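You operate a simulated robot arm through the tools that you are given. There is no shell and no other tool. Be economical: measure what you need, move in short steps, check, and stop when the job is done.

You run a simulated two-armed robot. Do the job below in one go: nothing can be reset, and whatever is moved stays where it is left.

## Task
Switch the block off, plug the fan into the green-ring socket, switch on and run the fan at 2.
Fine: hold the block still while you press its key.

The check looks at the end state, three seconds after you hand in, the way a careful person would. Anything else that was tipped, shoved, dropped, spilled or broken makes it a failure.

## Robot
Two 7-joint arms with two-finger parallel grippers on one trunk, on a base that drives. Base frame: it is fixed to the floor where the robot stands at the start and does not move with it; the origin is under the middle of the robot, x ahead of it, y to its left, z up. Units: cm, degrees, N and s.
The left shoulder is at the start at [7, 16.3, 112], the right one opposite. With the tool pointing down near the work surface each hand reaches from about 38 to 88 cm from the robot's upright axis, wherever it stands, measured 20 degrees to its own side. Places, roughly: black mains plug (4x4x6 cm) [50, 10, 80]; fan dial [50, 50, 80]; floor fan by the side table [70, 50, 70]; grey mains plug (4x4x6 cm) [90, 0, 80]; lamp switch [90, 10, 80]; red key of the block [50, 10, 80]; socket with the green ring [50, -10, 80]. Payload 3.43 kg a hand.
The TCP of each hand is the grasp point between the finger pads, 3.4 cm short of the fingertips. In the tool frame z runs along the fingers and y along their closing line. Largest opening 12.8 cm; finger width 2.4, thickness 1.2; the body of the gripper, 4.8 by 13 cm, starts 9.6 cm behind the TCP.
Orientation is told as [roll, pitch, yaw] about the base's x, y, z axes, in that order, counted from this pose: with the fingers straight down and closing along the base's y, the tool's x points along the base's -x, its y along +y and its z along -z.

## Interface
- The arms move only by the tool play_rows. It takes "left_motion", "right_motion" or both (then of equal length, played together; a hand with none holds still); each is a list of rows, each a list of 7 numbers: the gripper command, from -1 (shut) to 1 (fully open), values between in proportion, then the shift along the tool's x, y, z in cm, then the turn, a rotation vector about the tool's x, y, z in degrees. In form: [[gripper, dx, dy, dz, rx, ry, rz], ...]. A call has 1 to 8 rows; each row is the pose to reach, as a shift and turn from the pose commanded when the call began, along the tool's axes at that moment. Rows are played at 5 a second. More than 5 cm and 8.6 degrees between two rows, or a gripper value outside its range, and nothing of the call is played. Where a pose cannot be reached the arm comes as near as it can. A force on the tool above 70 N (or 10 N above the force at the start of the call, whichever is more), or a blocked arm, ends the call early, and 0.2 s more pass. The fingers move at their own pace (about 15.3 cm/s each) and stop on an object; they squeeze with about 35 N. The grip force told is the motor's: it shows also when the fingers shut on nothing. Time passes only in rows, and 0.2 s behind the last, so rows that repeat a pose let the fingers close. It gives the time, the measured TCP pose, the force on the tool (base axes), the opening and the grip force at its end, in the units of the frame above (readings bear some noise), with the torque about the TCP (base axes, N m) and any sound that the robot's microphone picked up.
- Cameras (640 x 400 px; columns grow to the right, rows downward): "scene" is now at [13.4, 2.31, 134.27]; the picture's right is [0.27, -0.96, 0.00], its down [-0.60, -0.17, -0.78] and it looks along [0.75, 0.21, -0.63] (base axes); focal length 295 px, centre (320, 200). "left" rides on the left gripper at [7.6, 1.1, -16] in its tool frame; the picture's right is [-0.15, 0.99, 0.00], its down [-0.88, -0.13, -0.46] and it looks along [-0.45, -0.07, 0.89] (tool axes); focal length 234 px, centre (320, 200). "right" rides on the right gripper at [7.6, -1.1, -16] in its tool frame; the picture's right is [0.15, 0.99, 0.00], its down [-0.88, 0.13, -0.46] and it looks along [-0.45, 0.07, 0.89] (tool axes); focal length 234 px, centre (320, 200). There is no depth. A picture from a camera that has moved, and an enlarged one, comes with that camera's place and axes in the base frame and with its lens.
- capture(camera): a new picture of that camera. No time passes.
- lift_body(by): slides the trunk up (or, below 0, down) by that many cm; the arms and the scene camera ride with it, the base frame stays. It gives what a move gives, with no picture.
- drive_base(legs): drives the robot by 1 to 6 legs, each [ahead, left, turn to the left] in cm, cm and degrees, along the robot's own axes; the way and the turn of a leg run together, so that a leg with both is an arc; at most 150 cm and 180 degrees a leg. The arms and the cameras ride along, it lands a little off, and it stops where it bumps. It gives what a move gives.
- pan_tilt(pan, tilt): turns the head with the scene camera to pan (to the left, within 86 degrees either way) and tilt (down, from -29 to 69), counted from straight ahead of the robot. It gives what a move gives.
- enlarge(camera, box): a new picture of the part [left, top, right, bottom] of that camera's present view, enlarged. No time passes.
- sign_off(): hands the job in; it is judged then, once.

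Work in short steps. Places have to be worked out from the pictures, the camera data and where the tool is seen: move nearer, look again, correct. Check each grasp and each placing, and mend what went wrong. You have 120 turns and 92 pictures in all, those below and enlarged ones among them. Open the grippers and draw the arms clear of the work before you hand the job in, unless the task says otherwise; then end with one line.

The tools are called after "Call:" as a command line: name --argument value ..., lists and objects as JSON in quotes. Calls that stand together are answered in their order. play_rows: Moves the arms, as the interface text tells. Its arguments: {"type":"object","properties":{"left_motion":{"type":"array","items":{"type":"array","items":{"type":"number"}}},"right_motion":{"type":"array","items":{"type":"array","items":{"type":"number"}}}},"required":[]} The other tools are called the same way: lift_body (by) slides the trunk up or down; drive_base (legs) drives the base; pan_tilt (pan, tilt) turns the head that bears the scene camera; capture (camera) takes a picture; enlarge (camera, box) takes an enlarged picture of a part of a camera's view; sign_off () hands the job in.

At the start:

```text
clock: 0.0
left_tool_pos: [50.75, 46.77, 105.71]
left_orientation: [0.0, 0.0, 0.1]
left_force: [0.0, 0.8, -0.8]
left_wrist_torque: [0.0, 0.0, 0.0]
left_finger_gap: 12.83
left_gripper_force: 0.0
right_tool_pos: [44.07, -2.42, 110.48]
right_orientation: [0.1, 0.0, -0.1]
right_force: [-0.6, 0.7, -0.5]
right_wrist_torque: [-0.04, -0.01, -0.03]
right_finger_gap: 12.79
right_gripper_force: 0.0
trunk travel left (down, up): [-60.0, 34.0]
robot x, y, heading: [-0.03, -0.18, -0.0]
head pan, tilt: [15.6, 38.9]
```

scene: 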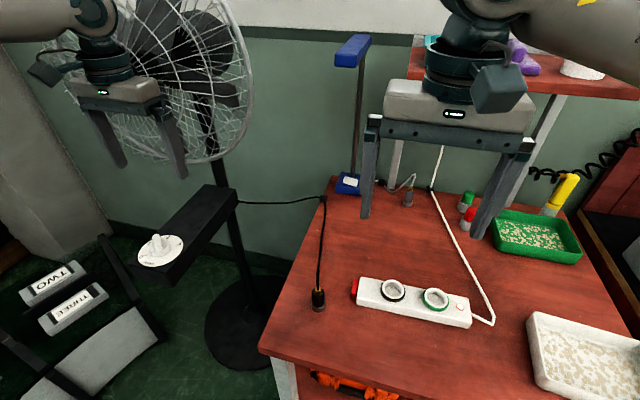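
right: 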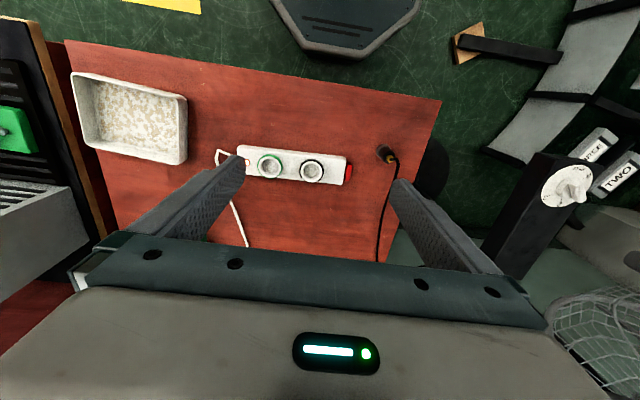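
left: 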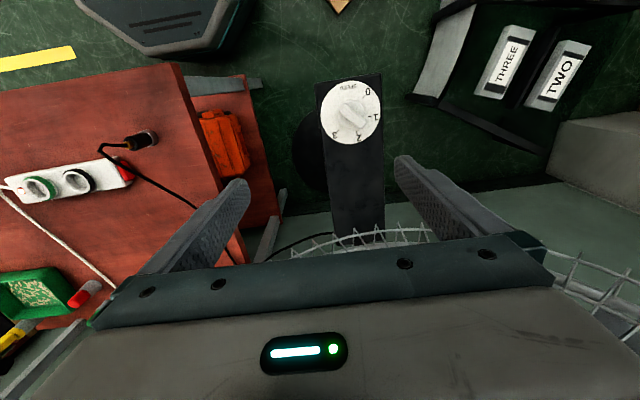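

The block lies ahead with its red key at its left end, and the black plug stands to the left of it. I take closer views of the block and the dial.

Call:
enlarge --camera "scene" --box '[270, 180, 510, 340]'

Call:
enlarge --camera "left" --box '[290, 60, 410, 180]'

Call:
enlarge --camera "right" --box '[210, 120, 430, 260]'

```text
2.50 times, centred on (390, 260) of scene
camera zoom: at [13.4, 2.31, 134.27], right [0.27, -0.96, 0.0], down [-0.6, -0.17, -0.78], along [0.75, 0.21, -0.63], focal length 738 px, centre (145, 50)
```

zoom: 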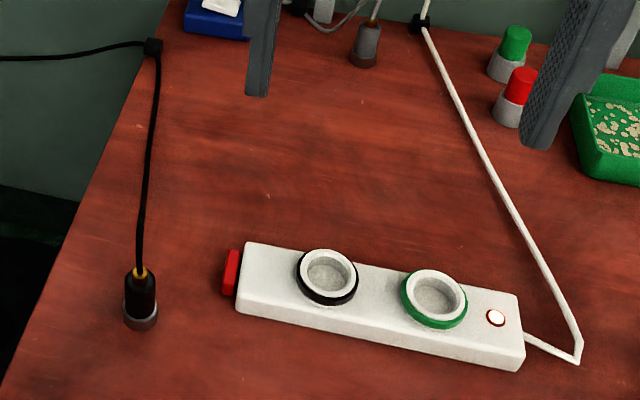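

```text
3.33 times, centred on (350, 120) of left
camera zoom: at [43.33, 47.85, 121.64], right [0.15, 0.99, 0.0], down [0.88, -0.13, 0.46], along [0.45, -0.07, -0.89], focal length 781 px, centre (220, 467)
```

zoom: 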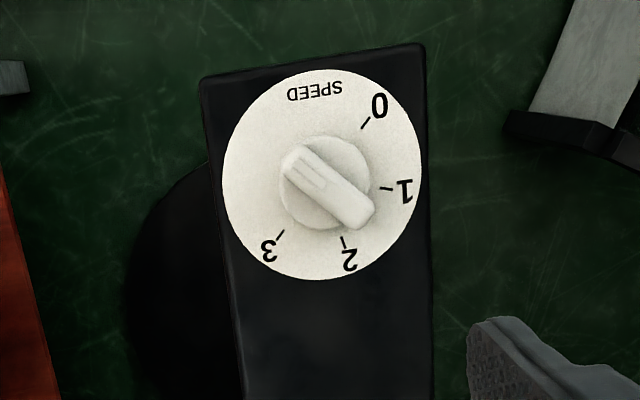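

```text
2.86 times, centred on (320, 190) of right
camera zoom: at [36.45, -3.78, 126.34], right [-0.15, 0.99, 0.0], down [0.88, 0.13, 0.46], along [0.45, 0.07, -0.89], focal length 669 px, centre (320, 229)
```

zoom: 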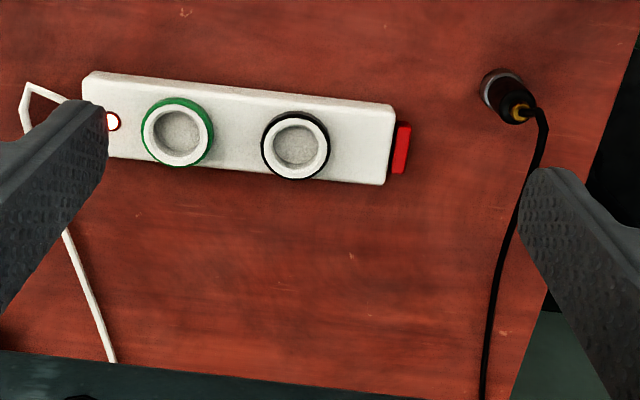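

The pictures agree on these places: key about (53.9, 5.5, 76), black socket (54, -2.8), green socket (54.4, -11.8), lamp (54.5, -17) and plug (48, 12.4). I'll bring the right hand over the lamp end, turned to grip across the block, and the left hand toward the key side.

Call:
play_rows --right_motion '[[1, -1.3, -1.75, 1.2, 0, 0, -8], [1, -2.6, -3.5, 2.4, 0, 0, -16], [1, -3.9, -5.25, 3.6, 0, 0, -24], [1, -5.2, -7, 4.8, 0, 0, -32], [1, -6.5, -8.75, 6, 0, 0, -40], [1, -7.8, -10.5, 7.2, 0, 0, -48], [1, -9.1, -12.25, 8.4, 0, 0, -56], [1, -10.4, -14, 9.6, 0, 0, -64]]' --left_motion '[[0, -0.4, -3.75, 0.5, 0, 0, 8], [-0.5, -0.8, -7.5, 1, 0, 0, 16], [-1, -1.2, -11.25, 1.5, 0, 0, 24], [-1, -1.6, -15, 2, 0, 0, 32], [-1, -2, -18.75, 2.5, 0, 0, 40], [-1, -2.4, -22.5, 3, 0, 0, 48], [-1, -2.8, -26.25, 3.5, 0, 0, 56], [-1, -3.2, -30, 4, 0, 0, 64]]'

Call:
play_rows --right_motion '[[1, 0, 0, 0, 0, 0, -7], [1, 0, 0, 0, 0, 0, -14], [1, 0, 0, 0, 0, 0, -21], [1, 0, 0, 0, 0, 0, -28], [1, 0, 0, 0, 0, 0, -28]]' --left_motion '[[-1, 0, 0, 0, 0, 0, 6], [-1, 0, 0, 0, 0, 0, 12], [-1, 0, 0, 0, 0, 0, 18], [-1, 0, 0, 0, 0, 0, 24], [-1, 0, 0, 0, 0, 0, 24]]'

Call:
capture --camera "right"

Call:
capture --camera "left"

```text
clock: 1.0
left_tool_pos: [50.79, 33.74, 104.24]
left_orientation: [0.2, 0.4, -28.1]
left_force: [-42.3, 14.3, 12.0]
left_wrist_torque: [-1.27, -6.79, 2.69]
left_finger_gap: 0.0
left_gripper_force: 33.3
right_tool_pos: [48.05, -8.32, 106.29]
right_orientation: [-0.2, -0.5, 30.2]
right_force: [0.8, -0.3, 0.2]
right_wrist_torque: [0.01, 0.01, 0.0]
right_finger_gap: 12.79
right_gripper_force: 0.1
trunk travel left (down, up): [-60.0, 34.0]
robot x, y, heading: [0.21, -0.21, 0.5]
head pan, tilt: [15.6, 38.9]
stopped in row 4 (left hand): the force on the tool passed its limit (the readings are from after the stop); the commanded pose is now the measured one
```

```text
clock: 1.5
left_tool_pos: [50.39, 34.38, 104.2]
left_orientation: [0.0, 0.6, -34.1]
left_force: [-43.3, 18.8, 14.8]
left_wrist_torque: [-1.98, -7.08, 2.78]
left_finger_gap: 0.02
left_gripper_force: 32.8
right_tool_pos: [48.03, -8.08, 106.39]
right_orientation: [-0.2, -0.4, 38.4]
right_force: [0.1, 0.3, -0.3]
right_wrist_torque: [0.07, -0.03, -0.01]
right_finger_gap: 12.83
right_gripper_force: 0.1
trunk travel left (down, up): [-60.0, 34.0]
robot x, y, heading: [-0.61, 0.38, 0.8]
head pan, tilt: [15.6, 38.9]
stopped in row 2 (left hand): the force on the tool passed its limit (the readings are from after the stop); the commanded pose is now the measured one
```

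```text
85 pictures are left
camera right: at [42.56, -13.81, 122.24], right [-0.73, 0.68, 0.0], down [0.6, 0.65, 0.46], along [0.32, 0.33, -0.89], focal length 234 px, centre (320, 200)
```

right: 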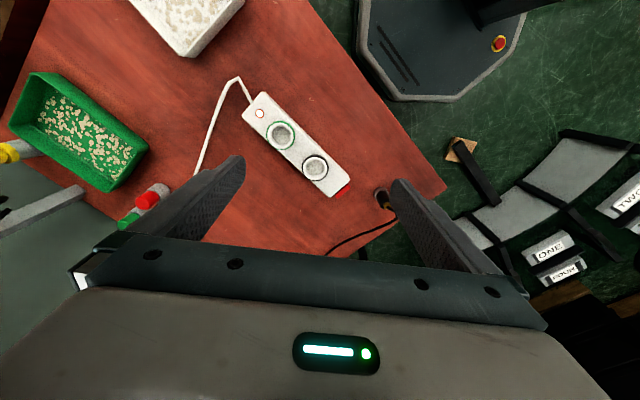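

```text
84 pictures are left
camera left: at [44.88, 39.48, 120.24], right [0.68, 0.74, 0.0], down [0.66, -0.6, 0.45], along [0.33, -0.3, -0.89], focal length 234 px, centre (320, 200)
```

left: 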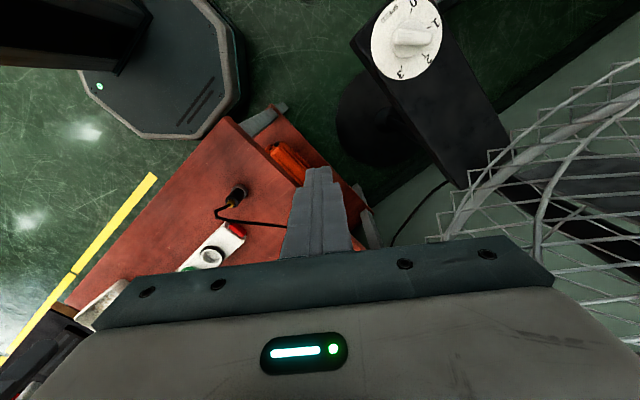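

The left gripper's corner met the fan cage while turning. I back the left hand straight away from it toward the robot and check.

Call:
play_rows --left_motion '[[-1, 2.5, -1.7, 0, 0, 0, 0], [-1, 5, -3.4, 0, 0, 0, 0], [-1, 7.5, -5, 0, 0, 0, 0]]'

Call:
capture --camera "scene"

```text
clock: 2.3
left_tool_pos: [42.57, 34.05, 103.88]
left_orientation: [-0.3, 0.8, -34.7]
left_force: [0.2, 0.2, -0.6]
left_wrist_torque: [0.01, 0.03, 0.0]
left_finger_gap: 0.01
left_gripper_force: 32.9
right_tool_pos: [48.74, -8.24, 105.98]
right_orientation: [0.0, 0.0, 38.3]
right_force: [-0.1, -0.3, 0.5]
right_wrist_torque: [-0.01, 0.0, -0.01]
right_finger_gap: 12.82
right_gripper_force: 0.1
trunk travel left (down, up): [-60.0, 34.0]
robot x, y, heading: [-0.27, 0.3, 0.3]
head pan, tilt: [15.6, 38.9]
```

```text
83 pictures are left
camera scene: at [13.21, 2.58, 134.26], right [0.28, -0.96, 0.0], down [-0.6, -0.18, -0.78], along [0.75, 0.22, -0.63], focal length 295 px, centre (320, 200)
```

scene: 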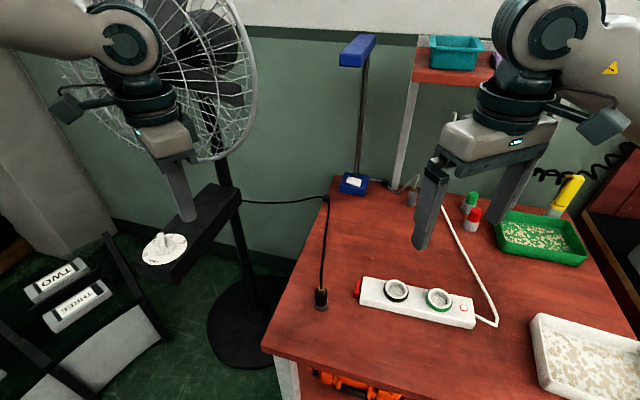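

The fan still stands where it was, and only the base had been nudged slightly. I go on, with the left hand moving away from the fan before it turns.

Call:
play_rows --right_motion '[[1, 0.1, -1.5, 1.5, 0, 0, -7.7], [1, 0.2, -3, 3, 0, 0, -15.4], [1, 0.3, -4.5, 4.5, 0, 0, -23.1], [1, 0.4, -6, 6, 0, 0, -30.8], [1, 0.5, -7.5, 8, 0, 0, -38.5], [1, 0.5, -9, 9.5, 0, 0, -46.2], [1, 0.53, -10, 11, 0, 0, -53.7], [1, 0.53, -10, 11, 0, 0, -53.7]]' --left_motion '[[-1, -1.48, -2.14, 0.5, 0, 0, 5], [-1, -2.96, -4.27, 1, 0, 0, 13], [-1, -4.44, -6.41, 1.5, 0, 0, 21], [-1, -5.92, -8.55, 2, 0, 0, 29], [-1, -8.88, -9.66, 2.5, 0, 0, 37], [-1, -11.84, -10.77, 3, 0, 0, 45], [-1, -14.68, -11.72, 4, 0, 0, 53], [-1, -14.68, -11.72, 4, 0, 0, 55]]'

Call:
capture --camera "right"

Call:
capture --camera "left"

```text
clock: 4.1
left_tool_pos: [47.35, 16.27, 99.86]
left_orientation: [-0.7, 0.1, -89.7]
left_force: [0.1, 0.7, -0.4]
left_wrist_torque: [-0.03, -0.06, -0.01]
left_finger_gap: 0.01
left_gripper_force: 33.1
right_tool_pos: [49.91, -7.53, 95.56]
right_orientation: [-3.3, 0.4, 82.6]
right_force: [-0.2, -0.1, 0.4]
right_wrist_torque: [-0.01, -0.06, 0.01]
right_finger_gap: 12.82
right_gripper_force: 0.0
right hand out of reach, approached as far as the arm can: row 5, 6, 7, 8
trunk travel left (down, up): [-60.0, 34.0]
robot x, y, heading: [-0.67, 0.27, 0.4]
head pan, tilt: [15.6, 38.9]
```

```text
82 pictures are left
camera right: at [49.16, -15.24, 111.62], right [-1.0, -0.02, -0.06], down [-0.04, 0.9, 0.44], along [0.04, 0.44, -0.9], focal length 234 px, centre (320, 200)
```

right: 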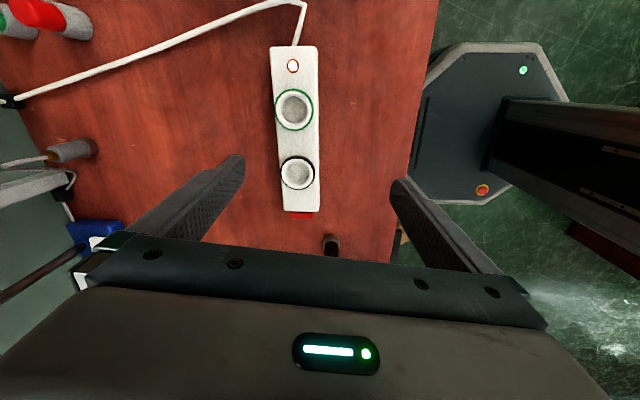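

```text
81 pictures are left
camera left: at [48.76, 23.76, 115.89], right [0.99, -0.14, -0.01], down [-0.12, -0.88, 0.46], along [-0.08, -0.45, -0.89], focal length 234 px, centre (320, 200)
```

left: 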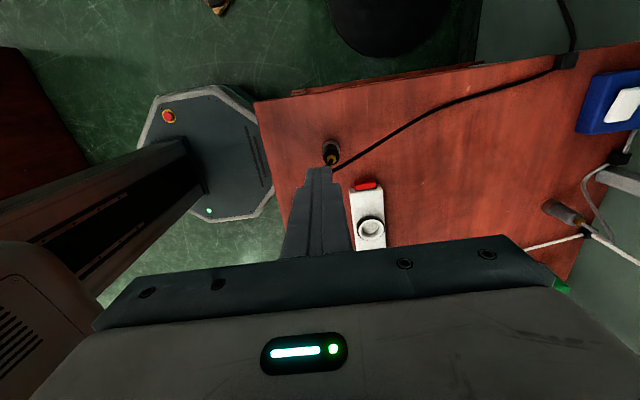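

The right hand stalled short at a turn of 82 degrees. I repeat the same commanded pose to see whether it goes on.

Call:
play_rows --right_motion '[[1, 0, 0, 0, 0, 0, 0], [1, 0, 0, 0, 0, 0, 0], [1, 0, 0, 0, 0, 0, 0], [1, 0, 0, 0, 0, 0, 0]]'

```text
clock: 5.1
left_tool_pos: [47.63, 16.01, 99.79]
left_orientation: [-0.8, 0.2, -89.8]
left_force: [-0.9, -0.5, -0.2]
left_wrist_torque: [0.02, -0.07, 0.01]
left_finger_gap: 0.0
left_gripper_force: 33.4
right_tool_pos: [50.17, -7.85, 95.42]
right_orientation: [-3.1, 0.3, 82.5]
right_force: [0.2, -0.3, 0.3]
right_wrist_torque: [0.02, -0.04, -0.02]
right_finger_gap: 12.79
right_gripper_force: 0.1
trunk travel left (down, up): [-60.0, 34.0]
robot x, y, heading: [-0.09, -0.05, 0.4]
head pan, tilt: [15.6, 38.9]
```

Still held. I try less turn and a shift to the right, to get past the joint limit.

Call:
play_rows --right_motion '[[1, 0, 0, 0, 0, 0, 8], [1, 0, 0, 0, 0, 0, 16], [1, 0, 0, 0, 0, 0, 24], [1, 2, 0, 0, 0, 0, 30], [1, 4, 0, 0, 0, 0, 30]]'

```text
clock: 6.3
left_tool_pos: [47.64, 15.84, 99.79]
left_orientation: [-0.8, 0.4, -89.7]
left_force: [-0.8, 0.2, 1.1]
left_wrist_torque: [0.01, 0.02, 0.05]
left_finger_gap: 0.0
left_gripper_force: 33.0
right_tool_pos: [49.38, -12.12, 95.6]
right_orientation: [-2.8, -1.3, 52.4]
right_force: [0.3, -0.5, 0.0]
right_wrist_torque: [0.01, 0.0, -0.02]
right_finger_gap: 12.8
right_gripper_force: 0.1
trunk travel left (down, up): [-60.0, 34.0]
robot x, y, heading: [0.0, -0.04, 0.5]
head pan, tilt: [15.6, 38.9]
```

It follows from the measured pose. I place it over the block's end first, level it, and only then turn.

Call:
play_rows --right_motion '[[1, 0.4, -2.5, 0, -1.4, -0.7, 0], [1, 0.8, -5, 0, -2.7, -1.4, 0], [1, 1.17, -7.3, 0, -2.7, -1.4, 0], [1, 1.17, -7.3, 0, -2.7, -1.4, 0]]'

Call:
play_rows --right_motion '[[1, 0, 0, 0, 0, 0, -8], [1, 0, 0, 0, 0, 0, -16], [1, 0, 0, 0, 0, 0, -24], [1, 0, 0, 0, 0, 0, -32], [1, 0, 0, 0, 0, 0, -39.5], [1, 0, 0, 0, 0, 0, -39.5]]'

```text
clock: 7.3
left_tool_pos: [47.57, 15.99, 99.8]
left_orientation: [-0.8, 0.3, -89.8]
left_force: [0.0, 0.0, 0.0]
left_wrist_torque: [-0.01, -0.01, 0.03]
left_finger_gap: 0.02
left_gripper_force: 32.1
right_tool_pos: [54.63, -17.54, 95.82]
right_orientation: [-0.2, -2.6, 52.6]
right_force: [0.4, 0.4, 0.5]
right_wrist_torque: [0.0, 0.01, -0.01]
right_finger_gap: 12.81
right_gripper_force: 0.1
trunk travel left (down, up): [-60.0, 34.0]
robot x, y, heading: [-0.41, 0.12, 0.7]
head pan, tilt: [15.6, 38.9]
```

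```text
clock: 8.7
left_tool_pos: [47.44, 16.11, 99.96]
left_orientation: [-0.8, 0.2, -89.6]
left_force: [-0.6, 0.0, -0.3]
left_wrist_torque: [-0.02, -0.04, 0.02]
left_finger_gap: 0.0
left_gripper_force: 33.2
right_tool_pos: [46.44, -13.91, 88.89]
right_orientation: [-7.4, -0.2, 87.3]
right_force: [-0.1, -0.2, -0.6]
right_wrist_torque: [-0.02, -0.03, -0.04]
right_finger_gap: 12.79
right_gripper_force: 0.0
right hand out of reach, approached as far as the arm can: row 2, 3, 4, 5, 6
trunk travel left (down, up): [-60.0, 34.0]
robot x, y, heading: [-0.7, 0.16, 0.5]
head pan, tilt: [15.6, 38.9]
```

Turning that way drives the right wrist into its limit. I'll lift, level and turn the other way round (yaw -88).

Call:
play_rows --right_motion '[[1, 0, 0, -4, 0, -3.7, 0], [1, 0, 0, -8, 0, -7.4, 0], [1, 0, 0, -10, 0, -7.4, 8], [1, 0, -1, -10, 0, -7.4, 16], [1, 0, -2, -10, 0, -7.4, 24], [1, 0, -3, -10, 0, -7.4, 32], [1, 0, -4, -10, 0, -7.4, 40]]'

Call:
play_rows --right_motion '[[1, 0, 0, 0, 0, 0, 8], [1, 0, 0, 0, 0, 0, 16], [1, 0, 0, 0, 0, 0, 24], [1, 0, 0, 0, 0, 0, 32], [1, 0, 0, 0, 0, 0, 40], [1, 0, 0, 0, 0, 0, 48], [1, 0, 0, 0, 0, 0, 48]]'

```text
clock: 10.3
left_tool_pos: [47.68, 16.01, 99.87]
left_orientation: [-0.9, 0.2, -89.7]
left_force: [0.7, -1.0, 0.3]
left_wrist_torque: [-0.04, 0.02, -0.02]
left_finger_gap: 0.0
left_gripper_force: 33.1
right_tool_pos: [49.11, -14.16, 99.3]
right_orientation: [-3.0, -11.7, 47.8]
right_force: [-0.1, 0.0, 0.2]
right_wrist_torque: [0.0, 0.0, -0.01]
right_finger_gap: 12.79
right_gripper_force: 0.1
right hand out of reach, approached as far as the arm can: row 1, 2
trunk travel left (down, up): [-60.0, 34.0]
robot x, y, heading: [-0.19, -0.1, 0.5]
head pan, tilt: [15.6, 38.9]
```

```text
clock: 11.9
left_tool_pos: [47.68, 15.94, 99.8]
left_orientation: [-0.8, 0.3, -89.6]
left_force: [-0.3, -0.2, 1.0]
left_wrist_torque: [-0.01, 0.01, 0.0]
left_finger_gap: 0.02
left_gripper_force: 33.5
right_tool_pos: [49.21, -14.23, 99.42]
right_orientation: [6.7, -10.1, -1.2]
right_force: [-0.1, -0.6, -0.3]
right_wrist_torque: [0.01, 0.0, 0.03]
right_finger_gap: 12.76
right_gripper_force: 0.0
trunk travel left (down, up): [-60.0, 34.0]
robot x, y, heading: [-0.43, 0.24, 0.8]
head pan, tilt: [15.6, 38.9]
```

Turned back to about zero, but tilted. I level it, then turn on to about -88.

Call:
play_rows --right_motion '[[1, 0, 0, 0, 3.4, 5, 0], [1, 0, 0, 0, 6.7, 10.1, 0], [1, 0, 0, 0, 6.7, 10.1, 0]]'

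Call:
play_rows --right_motion '[[1, 0, 0, 0, 0, 0, 8], [1, 0, 0, 0, 0, 0, 16], [1, 0, 0, 0, 0, 0, 24], [1, 0, 0, 0, 0, 0, 32], [1, 0, 0, 0, 0, 0, 40], [1, 0, 0, 0, 0, 0, 48], [1, 0, 0, 0, 0, 0, 56], [1, 0, 0, 0, 0, 0, 64]]'

Call:
play_rows --right_motion '[[1, 0, 0, 0, 0, 0, 8], [1, 0, 0, 0, 0, 0, 16], [1, 0, 0, 0, 0, 0, 23], [1, 0, 0, 0, 0, 0, 23]]'

```text
clock: 12.7
left_tool_pos: [47.61, 15.94, 99.81]
left_orientation: [-0.9, 0.3, -89.7]
left_force: [0.1, 0.4, 0.0]
left_wrist_torque: [-0.03, 0.0, 0.01]
left_finger_gap: 0.01
left_gripper_force: 33.3
right_tool_pos: [49.08, -14.23, 99.53]
right_orientation: [0.0, 0.0, -0.4]
right_force: [0.0, 0.5, -0.2]
right_wrist_torque: [-0.02, 0.0, 0.03]
right_finger_gap: 12.79
right_gripper_force: 0.2
trunk travel left (down, up): [-60.0, 34.0]
robot x, y, heading: [-0.07, -0.04, 0.8]
head pan, tilt: [15.6, 38.9]
```

```text
clock: 14.5
left_tool_pos: [47.6, 16.04, 99.83]
left_orientation: [-0.9, 0.2, -89.7]
left_force: [0.4, -0.5, -0.4]
left_wrist_torque: [0.0, 0.02, 0.01]
left_finger_gap: 0.0
left_gripper_force: 33.2
right_tool_pos: [49.08, -14.25, 99.33]
right_orientation: [-0.1, -0.1, -64.6]
right_force: [0.4, -0.1, 0.5]
right_wrist_torque: [-0.02, -0.03, -0.02]
right_finger_gap: 12.83
right_gripper_force: 0.0
trunk travel left (down, up): [-60.0, 34.0]
robot x, y, heading: [-0.18, 0.06, 0.5]
head pan, tilt: [15.6, 38.9]
```

```text
clock: 15.5
left_tool_pos: [47.71, 16.07, 99.79]
left_orientation: [-0.9, 0.3, -89.7]
left_force: [-0.3, -0.1, 0.0]
left_wrist_torque: [0.02, 0.04, 0.0]
left_finger_gap: 0.0
left_gripper_force: 33.0
right_tool_pos: [49.16, -14.18, 99.46]
right_orientation: [-0.1, 0.0, -87.5]
right_force: [-0.6, -0.2, 0.0]
right_wrist_torque: [0.0, 0.0, -0.01]
right_finger_gap: 12.8
right_gripper_force: 0.1
trunk travel left (down, up): [-60.0, 34.0]
robot x, y, heading: [-0.47, 0.17, 0.5]
head pan, tilt: [15.6, 38.9]
```

The right hand is level at yaw -87.5. I move it over the lamp end, lower it to z 89 and look.

Call:
play_rows --right_motion '[[1, -1, 1.8, 3.4, 0, 0, 0], [1, -2, 3.6, 6.8, 0, 0, 0], [1, -3, 5.3, 10.2, 0, 0, 0], [1, -3, 5.3, 10.2, 0, 0, 0]]'

Call:
capture --camera "right"

Call:
capture --camera "scene"

```text
clock: 16.5
left_tool_pos: [47.51, 16.02, 99.7]
left_orientation: [-0.8, 0.2, -89.6]
left_force: [-0.7, 0.1, -0.2]
left_wrist_torque: [-0.02, -0.03, -0.02]
left_finger_gap: 0.01
left_gripper_force: 32.4
right_tool_pos: [54.51, -16.97, 89.15]
right_orientation: [0.1, -0.1, -87.5]
right_force: [-0.1, 0.3, 0.1]
right_wrist_torque: [0.0, 0.0, 0.03]
right_finger_gap: 12.8
right_gripper_force: 0.1
trunk travel left (down, up): [-60.0, 34.0]
robot x, y, heading: [-0.52, 0.02, 0.3]
head pan, tilt: [15.6, 38.9]
```

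```text
80 pictures are left
camera right: at [52.97, -9.65, 105.08], right [0.98, 0.19, 0.0], down [0.17, -0.87, 0.46], along [0.09, -0.45, -0.89], focal length 234 px, centre (320, 200)
```

right: 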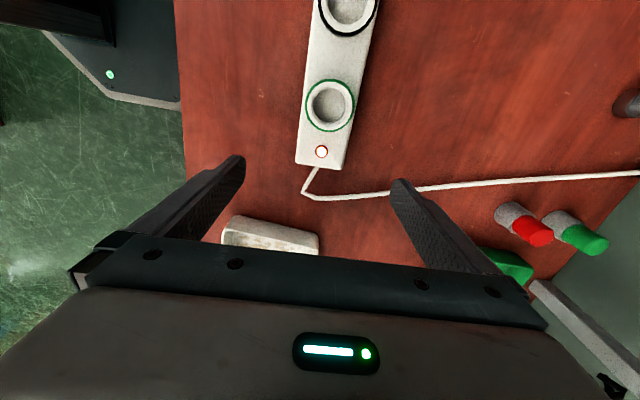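

```text
79 pictures are left
camera scene: at [13.12, 2.59, 134.28], right [0.28, -0.96, 0.0], down [-0.6, -0.18, -0.78], along [0.75, 0.22, -0.63], focal length 295 px, centre (320, 200)
```

scene: 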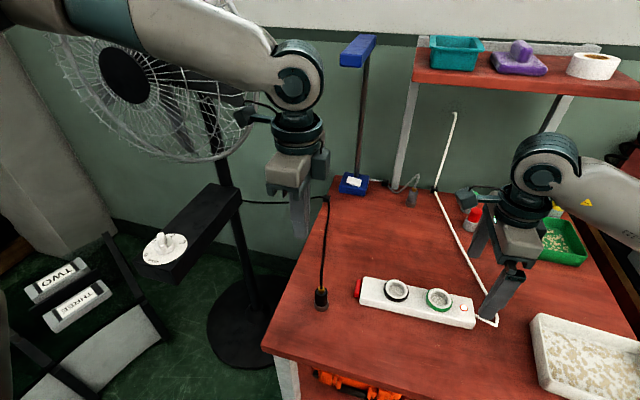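

The lamp glows orange-white, so the block is on, and its end is centred at about (54.8, -17). I lower the right hand around it and close gently.

Call:
play_rows --right_motion '[[1, 0, 0.3, 3.6, 0, 0, 0], [1, 0, 0.3, 7.2, 0, 0, 0], [1, 0, 0.3, 10, 0, 0, 0], [1, 0, 0.3, 10.8, 0, 0, 0], [1, 0, 0.3, 10.8, 0, 0, 0]]'

Call:
capture --camera "right"

```text
clock: 17.7
left_tool_pos: [47.68, 16.0, 99.77]
left_orientation: [-0.9, 0.3, -89.8]
left_force: [-0.1, -0.6, 1.1]
left_wrist_torque: [0.01, 0.02, 0.01]
left_finger_gap: 0.0
left_gripper_force: 32.9
right_tool_pos: [54.86, -16.9, 78.47]
right_orientation: [0.0, -0.1, -87.4]
right_force: [-0.4, -0.4, 0.4]
right_wrist_torque: [0.01, -0.02, -0.04]
right_finger_gap: 12.8
right_gripper_force: 0.1
trunk travel left (down, up): [-60.0, 34.0]
robot x, y, heading: [-0.06, 0.57, 0.6]
head pan, tilt: [15.6, 38.9]
```

```text
78 pictures are left
camera right: at [53.36, -9.53, 94.34], right [0.98, 0.19, 0.0], down [0.17, -0.87, 0.46], along [0.09, -0.45, -0.89], focal length 234 px, centre (320, 200)
```

right: 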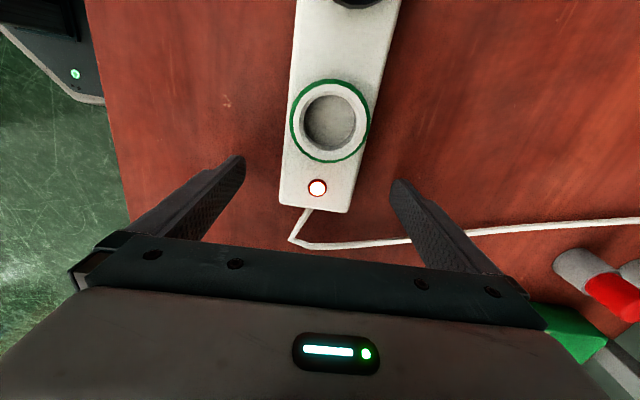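

The fingers straddle the block at the lamp. I close them.

Call:
play_rows --right_motion '[[0.2, 0, 0, 0, 0, 0, 0], [0, 0, 0, 0, 0, 0, 0], [-0.2, 0, 0, 0, 0, 0, 0], [-0.5, 0, 0, 0, 0, 0, 0], [-1, 0, 0, 0, 0, 0, 0], [-1, 0, 0, 0, 0, 0, 0]]'

Call:
capture --camera "right"

Call:
enlarge --camera "scene" --box '[290, 220, 530, 370]'

```text
clock: 19.1
left_tool_pos: [47.59, 16.0, 99.83]
left_orientation: [-0.9, 0.3, -89.8]
left_force: [-0.6, 0.8, -0.5]
left_wrist_torque: [0.0, 0.0, -0.02]
left_finger_gap: 0.0
left_gripper_force: 33.0
right_tool_pos: [54.81, -16.84, 78.39]
right_orientation: [0.1, -0.1, -87.3]
right_force: [0.5, 0.4, -0.2]
right_wrist_torque: [0.05, 0.07, -0.25]
right_finger_gap: 6.15
right_gripper_force: 34.5
trunk travel left (down, up): [-60.0, 34.0]
robot x, y, heading: [-0.29, 0.1, 0.7]
head pan, tilt: [15.6, 38.9]
```

```text
77 pictures are left
camera right: at [53.37, -9.53, 94.37], right [0.98, 0.19, 0.0], down [0.17, -0.87, 0.46], along [0.09, -0.45, -0.89], focal length 234 px, centre (320, 200)
```

right: 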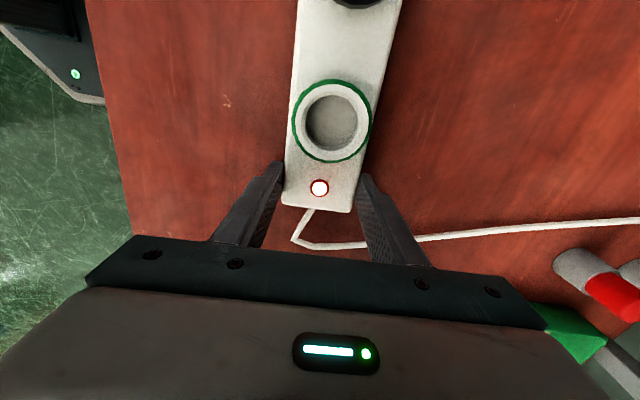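

```text
2.67 times, centred on (410, 295) of scene
camera zoom: at [13.17, 2.56, 134.27], right [0.28, -0.96, 0.0], down [-0.6, -0.18, -0.78], along [0.75, 0.22, -0.63], focal length 788 px, centre (80, -53)
```

zoom: 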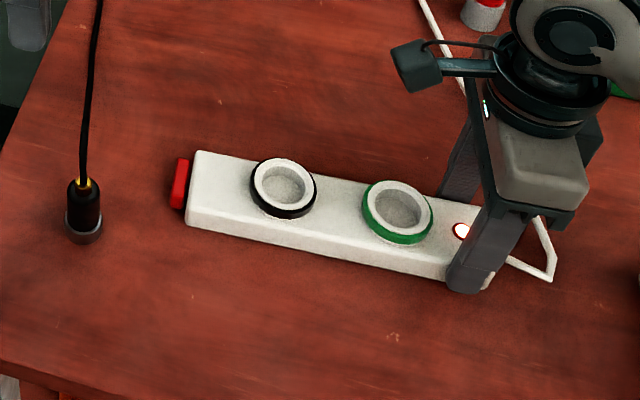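

The block is held (6.15 cm wide). I bring the closed left fingers beside the key, at y = 9, and check before descending.

Call:
play_rows --left_motion '[[-1, -2, 2, 1, 0, 0, 0], [-1, -4, 4, 3, 0, 0, 0], [-1, -6, 5.5, 6, 0, 0, 0], [-1, -7, 6.5, 9.5, 0, 0, 0], [-1, -7, 6.5, 12, 0, 0, 0], [-1, -7, 6.5, 12, 0, 0, 0]]'

Call:
capture --camera "left"

Call:
enlarge --camera "scene" --box '[270, 190, 510, 350]'

```text
clock: 20.5
left_tool_pos: [51.75, 15.83, 90.32]
left_orientation: [-0.8, 0.2, -89.7]
left_force: [0.3, -0.7, 0.3]
left_wrist_torque: [-0.01, -0.01, -0.01]
left_finger_gap: 0.02
left_gripper_force: 33.2
left hand out of reach, approached as far as the arm can: row 2, 3, 4, 5, 6
right_tool_pos: [54.8, -16.96, 78.4]
right_orientation: [0.0, -0.1, -87.4]
right_force: [-0.7, -0.2, 0.0]
right_wrist_torque: [-0.05, 0.14, 0.0]
right_finger_gap: 6.14
right_gripper_force: 35.2
trunk travel left (down, up): [-60.0, 34.0]
robot x, y, heading: [-0.01, -0.17, 1.1]
head pan, tilt: [15.6, 38.9]
```

```text
75 pictures are left
camera left: at [53.15, 23.4, 106.39], right [0.99, -0.14, -0.01], down [-0.12, -0.88, 0.45], along [-0.08, -0.45, -0.89], focal length 234 px, centre (320, 200)
```

left: 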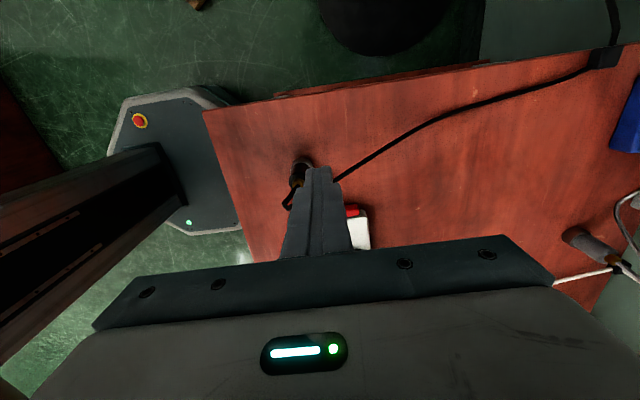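

```text
2.50 times, centred on (390, 270) of scene
camera zoom: at [13.16, 2.56, 134.27], right [0.28, -0.96, 0.0], down [-0.6, -0.18, -0.78], along [0.75, 0.22, -0.63], focal length 738 px, centre (145, 25)
```

zoom: 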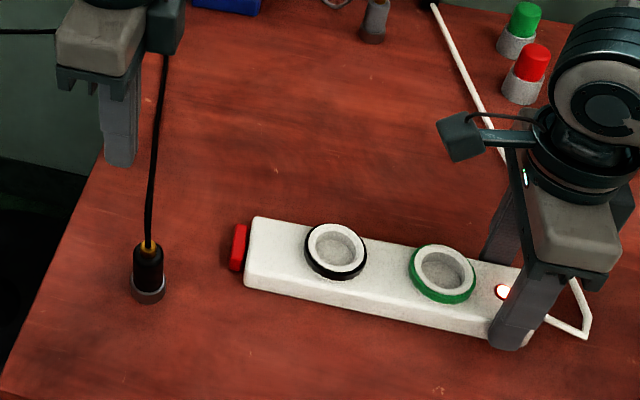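

The left wrist has the same limit, so I turn the left hand back to yaw 0 (fingers closing along y), lifting first.

Call:
play_rows --left_motion '[[-1, 0, 0, -4, 0, 0, -8], [-1, 0, 0, -7, 0, 0, -16], [-1, 0, 0, -7, 0, 0, -24], [-1, 0, 0, -7, 0, 0, -32], [-1, 0, 0, -7, 0, 0, -40], [-1, 0, 0, -7, 0, 0, -48], [-1, 0, 0, -7, 0, 0, -56], [-1, 0, 0, -7, 0, 0, -64]]'

Call:
play_rows --left_motion '[[-1, 0, 0, 0, 0, 0, -8], [-1, 0, 0, 0, 0, 0, -16], [-1, 0, 0, 0, 0, 0, -24], [-1, 0, 0, 0, 0, 0, -26], [-1, 0, 0, 0, 0, 0, -26]]'

```text
clock: 22.3
left_tool_pos: [51.61, 15.96, 97.41]
left_orientation: [-0.2, 0.9, -25.6]
left_force: [-0.3, 0.3, -0.3]
left_wrist_torque: [0.02, -0.01, 0.02]
left_finger_gap: 0.0
left_gripper_force: 32.9
right_tool_pos: [54.94, -16.89, 78.38]
right_orientation: [0.0, -0.1, -87.3]
right_force: [-0.4, -1.8, -0.4]
right_wrist_torque: [-0.01, 0.08, -0.07]
right_finger_gap: 6.16
right_gripper_force: 35.1
trunk travel left (down, up): [-60.0, 34.0]
robot x, y, heading: [-0.42, 0.25, 0.7]
head pan, tilt: [15.6, 38.9]
```

```text
clock: 23.5
left_tool_pos: [51.67, 16.07, 97.47]
left_orientation: [0.3, 0.9, 0.3]
left_force: [0.4, 0.0, 0.3]
left_wrist_torque: [0.0, 0.0, 0.01]
left_finger_gap: 0.02
left_gripper_force: 33.1
right_tool_pos: [54.87, -16.99, 78.43]
right_orientation: [0.0, -0.1, -87.4]
right_force: [-0.1, -0.9, -0.6]
right_wrist_torque: [-0.09, 0.01, -0.16]
right_finger_gap: 6.15
right_gripper_force: 34.8
trunk travel left (down, up): [-60.0, 34.0]
robot x, y, heading: [-0.52, -0.05, 0.5]
head pan, tilt: [15.6, 38.9]
```

Now at yaw 0; I move beside the key to (54.1, 9, 86).

Call:
play_rows --left_motion '[[-1, -1.2, -3.5, 1, 0, 0, 0], [-1, -2.4, -7.1, 3, 0, 0, 0], [-1, -2.4, -7.1, 7, 0, 0, 0], [-1, -2.4, -7.1, 11, 0, 0, 0], [-1, -2.4, -7.1, 11, 0, 0, 0]]'

Call:
capture --camera "left"

Call:
enlarge --camera "scene" --box '[270, 190, 510, 350]'

```text
clock: 24.7
left_tool_pos: [51.44, 15.9, 89.39]
left_orientation: [0.3, 0.8, 0.3]
left_force: [0.8, -0.4, -0.4]
left_wrist_torque: [0.01, -0.02, 0.0]
left_finger_gap: 0.0
left_gripper_force: 32.9
left hand out of reach, approached as far as the arm can: row 1, 2, 3, 4, 5
right_tool_pos: [54.9, -16.89, 78.53]
right_orientation: [0.1, -0.1, -87.5]
right_force: [-1.0, 1.6, -0.1]
right_wrist_torque: [-0.08, 0.02, 0.06]
right_finger_gap: 6.16
right_gripper_force: 35.2
trunk travel left (down, up): [-60.0, 34.0]
robot x, y, heading: [-0.57, 0.13, 0.7]
head pan, tilt: [15.6, 38.9]
```

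```text
73 pictures are left
camera left: at [44.15, 17.15, 105.59], right [0.14, 0.99, 0.0], down [0.89, -0.13, 0.44], along [0.44, -0.06, -0.9], focal length 234 px, centre (320, 200)
```

left: 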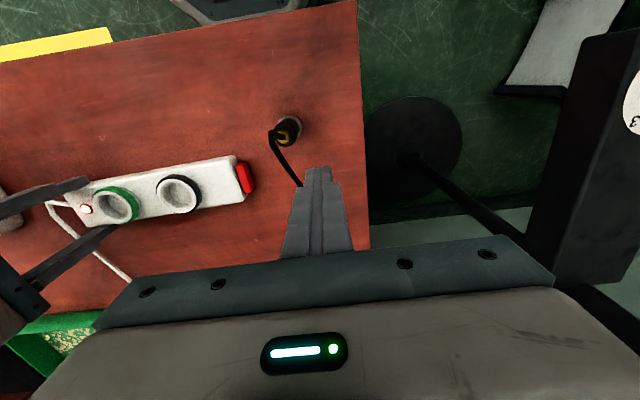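

```text
2.50 times, centred on (390, 270) of scene
camera zoom: at [13.16, 2.57, 134.27], right [0.28, -0.96, 0.0], down [-0.6, -0.18, -0.78], along [0.75, 0.22, -0.63], focal length 738 px, centre (145, 25)
```

zoom: 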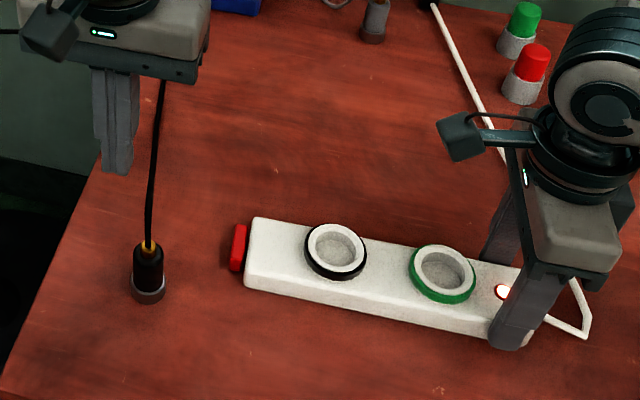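

The left arm isn't moving inward at this height, though the right one started at y = -2.4, so its posture may be the problem. I try rising and drawing back, then going inward.

Call:
play_rows --left_motion '[[-1, 1.5, 0, -5, 0, -0.8, 0], [-1, 3, 0, -10, 0, -0.8, 0], [-1, 5, -1, -14, 0, -0.8, 0], [-1, 6, -3, -18, 0, -0.8, 0], [-1, 6.5, -6, -20, 0, -0.8, 0], [-1, 6.5, -9, -20, 0, -0.8, 0], [-1, 6.5, -9, -20, 0, -0.8, 0]]'

Call:
capture --camera "scene"

```text
refused: row 1 steps farther than a row can; nothing moved
```

```text
71 pictures are left
camera scene: at [13.16, 2.57, 134.27], right [0.28, -0.96, 0.0], down [-0.6, -0.18, -0.78], along [0.75, 0.22, -0.63], focal length 295 px, centre (320, 200)
```

scene: 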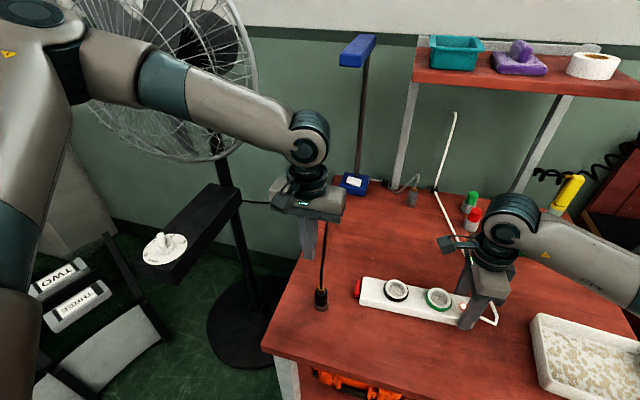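

Same motion with smaller steps.

Call:
play_rows --left_motion '[[-1, 1, 0, -4, 0, -0.8, 0], [-1, 2.5, 0, -8, 0, -0.8, 0], [-1, 4, -1, -12, 0, -0.8, 0], [-1, 5.5, -3, -15.5, 0, -0.8, 0], [-1, 6.5, -6, -18, 0, -0.8, 0], [-1, 6.5, -9, -20, 0, -0.8, 0], [-1, 6.5, -11, -20, 0, -0.8, 0], [-1, 6.5, -11, -20, 0, -0.8, 0]]'

```text
clock: 26.5
left_tool_pos: [43.22, 11.87, 106.99]
left_orientation: [0.3, -0.2, 0.2]
left_force: [-1.3, -0.8, -1.2]
left_wrist_torque: [0.06, -0.04, 0.02]
left_finger_gap: 0.0
left_gripper_force: 33.0
left hand out of reach, approached as far as the arm can: row 5, 6, 7, 8
right_tool_pos: [54.72, -16.99, 78.51]
right_orientation: [-0.1, -0.1, -87.3]
right_force: [-1.0, 0.5, 0.5]
right_wrist_torque: [-0.45, -0.05, 0.02]
right_finger_gap: 6.17
right_gripper_force: 34.6
trunk travel left (down, up): [-60.0, 34.0]
robot x, y, heading: [-0.26, 0.12, 0.9]
head pan, tilt: [15.6, 38.9]
```

The left arm can't come inward of about 16 degrees in this posture, so turning the base right by about 13 degrees will put the key on the left hand's side. First I release the block with the right hand and lift it clear.

Call:
play_rows --right_motion '[[0.4, 0, 0, 0, 0, 0, 0], [0.6, 0, 0, 0, 0, 0, 0], [0.6, 0, 0, -4, 0, 0, 0], [0.6, 0, 0, -8, 0, 0, 0], [0.6, 0, 0, -12, 0, 0, 0], [0.6, 0, 0, -16, 0, 0, 0], [0.6, 0, 0, -20, 0, 0, 0]]'

Call:
drive_base --legs '[[0, 0, -13]]'

Call:
capture --camera "scene"

```text
clock: 28.1
left_tool_pos: [43.5, 11.86, 106.96]
left_orientation: [0.2, 0.1, 0.3]
left_force: [-0.9, -0.5, 0.2]
left_wrist_torque: [-0.03, -0.04, -0.03]
left_finger_gap: 0.0
left_gripper_force: 32.8
right_tool_pos: [54.84, -16.62, 98.54]
right_orientation: [0.0, -0.2, -87.4]
right_force: [0.1, -0.2, 1.0]
right_wrist_torque: [0.0, -0.02, -0.01]
right_finger_gap: 10.26
right_gripper_force: 0.1
trunk travel left (down, up): [-60.0, 34.0]
robot x, y, heading: [-0.03, 0.67, 0.8]
head pan, tilt: [15.6, 38.9]
```

```text
clock: 29.3
left_tool_pos: [45.06, 1.97, 106.89]
left_orientation: [0.3, 0.1, -12.4]
left_force: [-0.2, 0.2, -0.2]
left_wrist_torque: [-0.03, 0.01, 0.01]
left_finger_gap: 0.0
left_gripper_force: 33.0
right_tool_pos: [49.81, -28.52, 98.34]
right_orientation: [0.0, -0.1, -100.3]
right_force: [0.8, 0.4, -1.8]
right_wrist_torque: [0.03, 0.02, -0.03]
right_finger_gap: 10.22
right_gripper_force: 0.1
trunk travel left (down, up): [-60.0, 34.0]
robot x, y, heading: [0.06, 0.16, -12.3]
head pan, tilt: [15.6, 38.9]
```

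```text
70 pictures are left
camera scene: at [13.37, -0.47, 134.27], right [0.06, -1.0, 0.0], down [-0.63, -0.04, -0.78], along [0.78, 0.05, -0.63], focal length 295 px, centre (320, 200)
```

scene: 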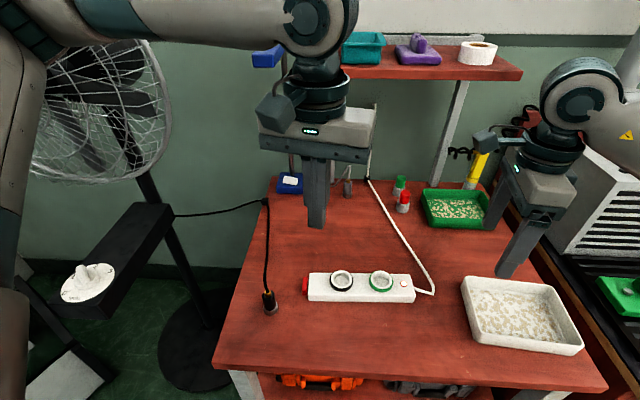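

The base turned cleanly. I bring the right hand back over the lamp end and the left beside the key, both still high.

Call:
play_rows --right_motion '[[0.6, 3, 0.7, 0, 0, 0, -3], [0.6, 6, 1.4, 0, 0, 0, -6], [0.6, 9, 2.1, 0, 0, 0, -9], [0.6, 12.6, 2.8, 0, 0, 0, -13], [0.6, 12.6, 2.8, 5, 0, 0, -13], [0.6, 12.6, 2.8, 9.5, 0, 0, -13], [0.6, 12.6, 2.8, 9.5, 0, 0, -13]]' --left_motion '[[-1, -2, 2.2, 0, 0, 0, -4], [-1, -4, 4.5, 2, 0, 0, -8], [-1, -6, 6.7, 5, 0, 0, -12], [-1, -7.25, 8.97, 8, 0, 0, -12.4], [-1, -7.25, 8.97, 10, 0, 0, -12.4], [-1, -7.25, 8.97, 12, 0, 0, -12.4], [-1, -7.25, 8.97, 12, 0, 0, -12.4]]'

Call:
capture --camera "right"

Call:
capture --camera "left"

```text
clock: 30.9
left_tool_pos: [54.24, 9.07, 95.0]
left_orientation: [0.3, -0.1, -0.2]
left_force: [-0.9, 0.1, -0.4]
left_wrist_torque: [0.01, 0.0, 0.04]
left_finger_gap: 0.0
left_gripper_force: 32.6
right_tool_pos: [54.5, -16.86, 88.88]
right_orientation: [0.1, -0.1, -87.2]
right_force: [-0.6, -0.4, -0.3]
right_wrist_torque: [0.0, 0.01, 0.0]
right_finger_gap: 10.23
right_gripper_force: 0.1
trunk travel left (down, up): [-60.0, 34.0]
robot x, y, heading: [-0.08, -0.01, -12.0]
head pan, tilt: [15.6, 38.9]
```

```text
69 pictures are left
camera right: at [53.05, -9.42, 104.81], right [0.98, 0.19, 0.0], down [0.17, -0.87, 0.46], along [0.09, -0.45, -0.89], focal length 234 px, centre (320, 200)
```

right: 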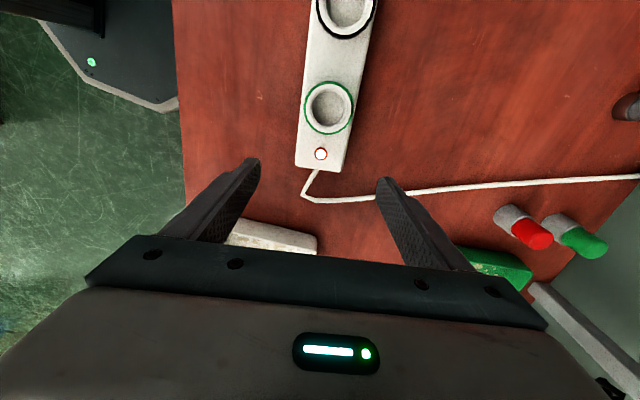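

```text
68 pictures are left
camera left: at [46.57, 10.18, 110.97], right [0.15, 0.99, 0.0], down [0.88, -0.13, 0.46], along [0.45, -0.06, -0.89], focal length 234 px, centre (320, 200)
```

left: 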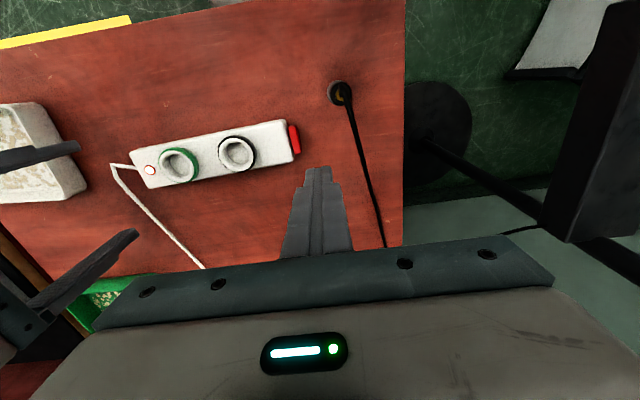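

Both places are in reach now. The right hand lowers and grips the block again, and the left fingers go down beside the key.

Call:
play_rows --right_motion '[[0.6, 0, 0.3, 4, 0, 0, 0], [0.6, 0, 0.3, 7.5, 0, 0, 0], [0.6, 0, 0.3, 10, 0, 0, 0], [0.6, 0, 0.3, 10.5, 0, 0, 0], [0.2, 0, 0.3, 10.5, 0, 0, 0], [-0.2, 0, 0.3, 10.5, 0, 0, 0], [-1, 0, 0.3, 10.5, 0, 0, 0], [-1, 0, 0.3, 10.5, 0, 0, 0]]' --left_motion '[[-1, 0.4, 0.2, 3, 0, 0, 0], [-1, 0.4, 0.2, 6, 0, 0, 0], [-1, 0.4, 0.2, 9, 0, 0, 0], [-1, 0.4, 0.2, 12, 0, 0, 0], [-1, 0.4, 0.2, 14, 0, 0, 0], [-1, 0.4, 0.2, 15.5, 0, 0, 0], [-1, 0.4, 0.2, 16.4, 0, 0, 0], [-1, 0.4, 0.2, 16.4, 0, 0, 0]]'

Call:
capture --camera "left"

Call:
enlarge --camera "scene" --box '[220, 190, 460, 340]'

```text
clock: 32.7
left_tool_pos: [52.85, 9.59, 80.03]
left_orientation: [0.5, -0.8, -0.2]
left_force: [-0.6, -0.1, 0.0]
left_wrist_torque: [0.02, 0.01, 0.0]
left_finger_gap: 0.02
left_gripper_force: 33.3
left hand out of reach, approached as far as the arm can: row 6, 7, 8
right_tool_pos: [54.28, -17.12, 78.85]
right_orientation: [0.5, 0.1, -87.3]
right_force: [-0.1, 0.4, -0.8]
right_wrist_torque: [-0.46, 0.03, -0.02]
right_finger_gap: 6.17
right_gripper_force: 35.1
trunk travel left (down, up): [-60.0, 34.0]
robot x, y, heading: [-0.1, -0.05, -12.2]
head pan, tilt: [15.6, 38.9]
```

```text
67 pictures are left
camera left: at [45.11, 10.69, 95.94], right [0.15, 0.99, 0.01], down [0.87, -0.14, 0.47], along [0.46, -0.06, -0.89], focal length 234 px, centre (320, 200)
```

left: 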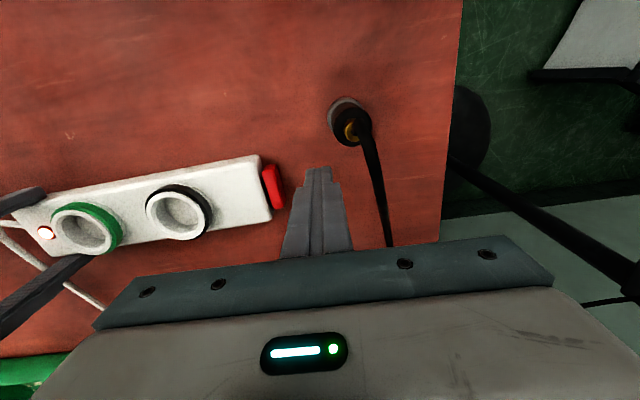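

```text
2.67 times, centred on (340, 265) of scene
camera zoom: at [12.01, -1.14, 134.42], right [0.06, -1.0, 0.0], down [-0.62, -0.03, -0.79], along [0.78, 0.05, -0.62], focal length 788 px, centre (267, 27)
```

zoom: 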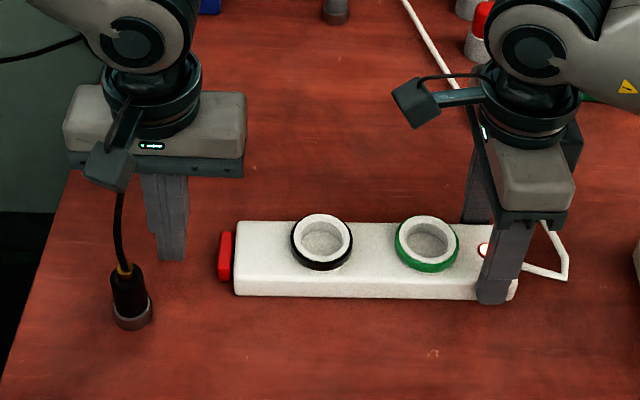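

The robot body seems tilted back by about 1 degree, as if some part of an arm is pressing on something. I look toward the left elbow.

Call:
pan_tilt --pan 50 --tilt 35

Call:
capture --camera "scene"

```text
clock: 33.7
left_tool_pos: [52.73, 9.7, 80.03]
left_orientation: [0.5, -0.7, -0.2]
left_force: [-0.2, 0.2, -0.1]
left_wrist_torque: [0.01, 0.01, 0.03]
left_finger_gap: 0.01
left_gripper_force: 33.2
right_tool_pos: [54.36, -17.11, 78.79]
right_orientation: [0.6, 0.2, -87.4]
right_force: [-0.9, -0.6, 0.1]
right_wrist_torque: [-0.36, 0.06, -0.02]
right_finger_gap: 6.15
right_gripper_force: 35.0
trunk travel left (down, up): [-60.0, 34.0]
robot x, y, heading: [0.04, 0.12, -12.1]
head pan, tilt: [50.0, 35.0]
```

```text
65 pictures are left
camera scene: at [10.41, 3.7, 135.01], right [0.61, -0.79, 0.0], down [-0.44, -0.35, -0.83], along [0.65, 0.5, -0.56], focal length 295 px, centre (320, 200)
```

scene: 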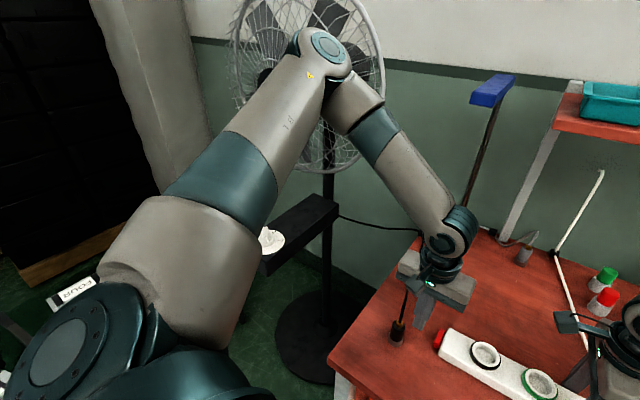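

The left elbow is leaning on the fan cage, so I retrace straight up at once. The right hand will also let go of the block so that the body can settle without dragging it.

Call:
play_rows --left_motion '[[-1, 0, 0, -2, 0, 0, 0], [-1, 0, 0, -5, 0, 0, 0], [-1, 0, 0, -8, 0, 0, 0], [-1, 0, 0, -11, 0, 0, 0], [-1, 0, 0, -15, 0, 0, 0]]' --right_motion '[[0.3, 0, 0, 0, 0, 0, 0], [0.6, 0, 0, 0, 0, 0, 0], [0.6, 0, 0, 0, 0, 0, 0], [0.6, 0, 0, -2, 0, 0, 0], [0.6, 0, 0, -6, 0, 0, 0]]'

Call:
capture --camera "scene"

```text
clock: 34.9
left_tool_pos: [53.36, 10.15, 94.44]
left_orientation: [0.2, -0.2, -0.2]
left_force: [-0.5, -0.5, 0.1]
left_wrist_torque: [0.01, -0.04, 0.02]
left_finger_gap: 0.0
left_gripper_force: 33.2
right_tool_pos: [54.92, -16.64, 84.3]
right_orientation: [0.1, -0.1, -87.3]
right_force: [-1.3, 0.5, -0.7]
right_wrist_torque: [0.02, 0.02, 0.01]
right_finger_gap: 10.22
right_gripper_force: 0.1
trunk travel left (down, up): [-60.0, 34.0]
robot x, y, heading: [-0.12, 0.02, -12.2]
head pan, tilt: [50.0, 35.0]
```

```text
64 pictures are left
camera scene: at [11.62, 4.49, 134.87], right [0.61, -0.79, 0.0], down [-0.45, -0.35, -0.82], along [0.65, 0.5, -0.57], focal length 295 px, centre (320, 200)
```

scene: 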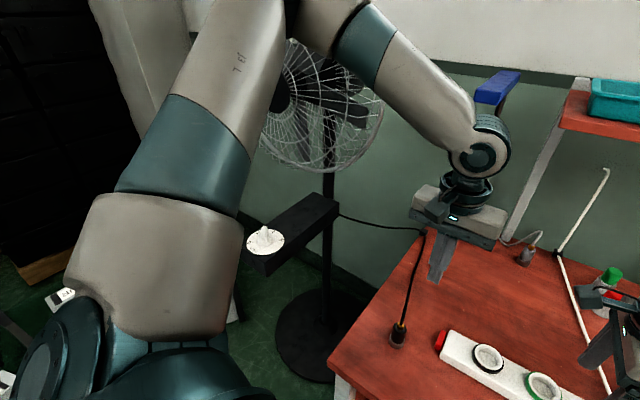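

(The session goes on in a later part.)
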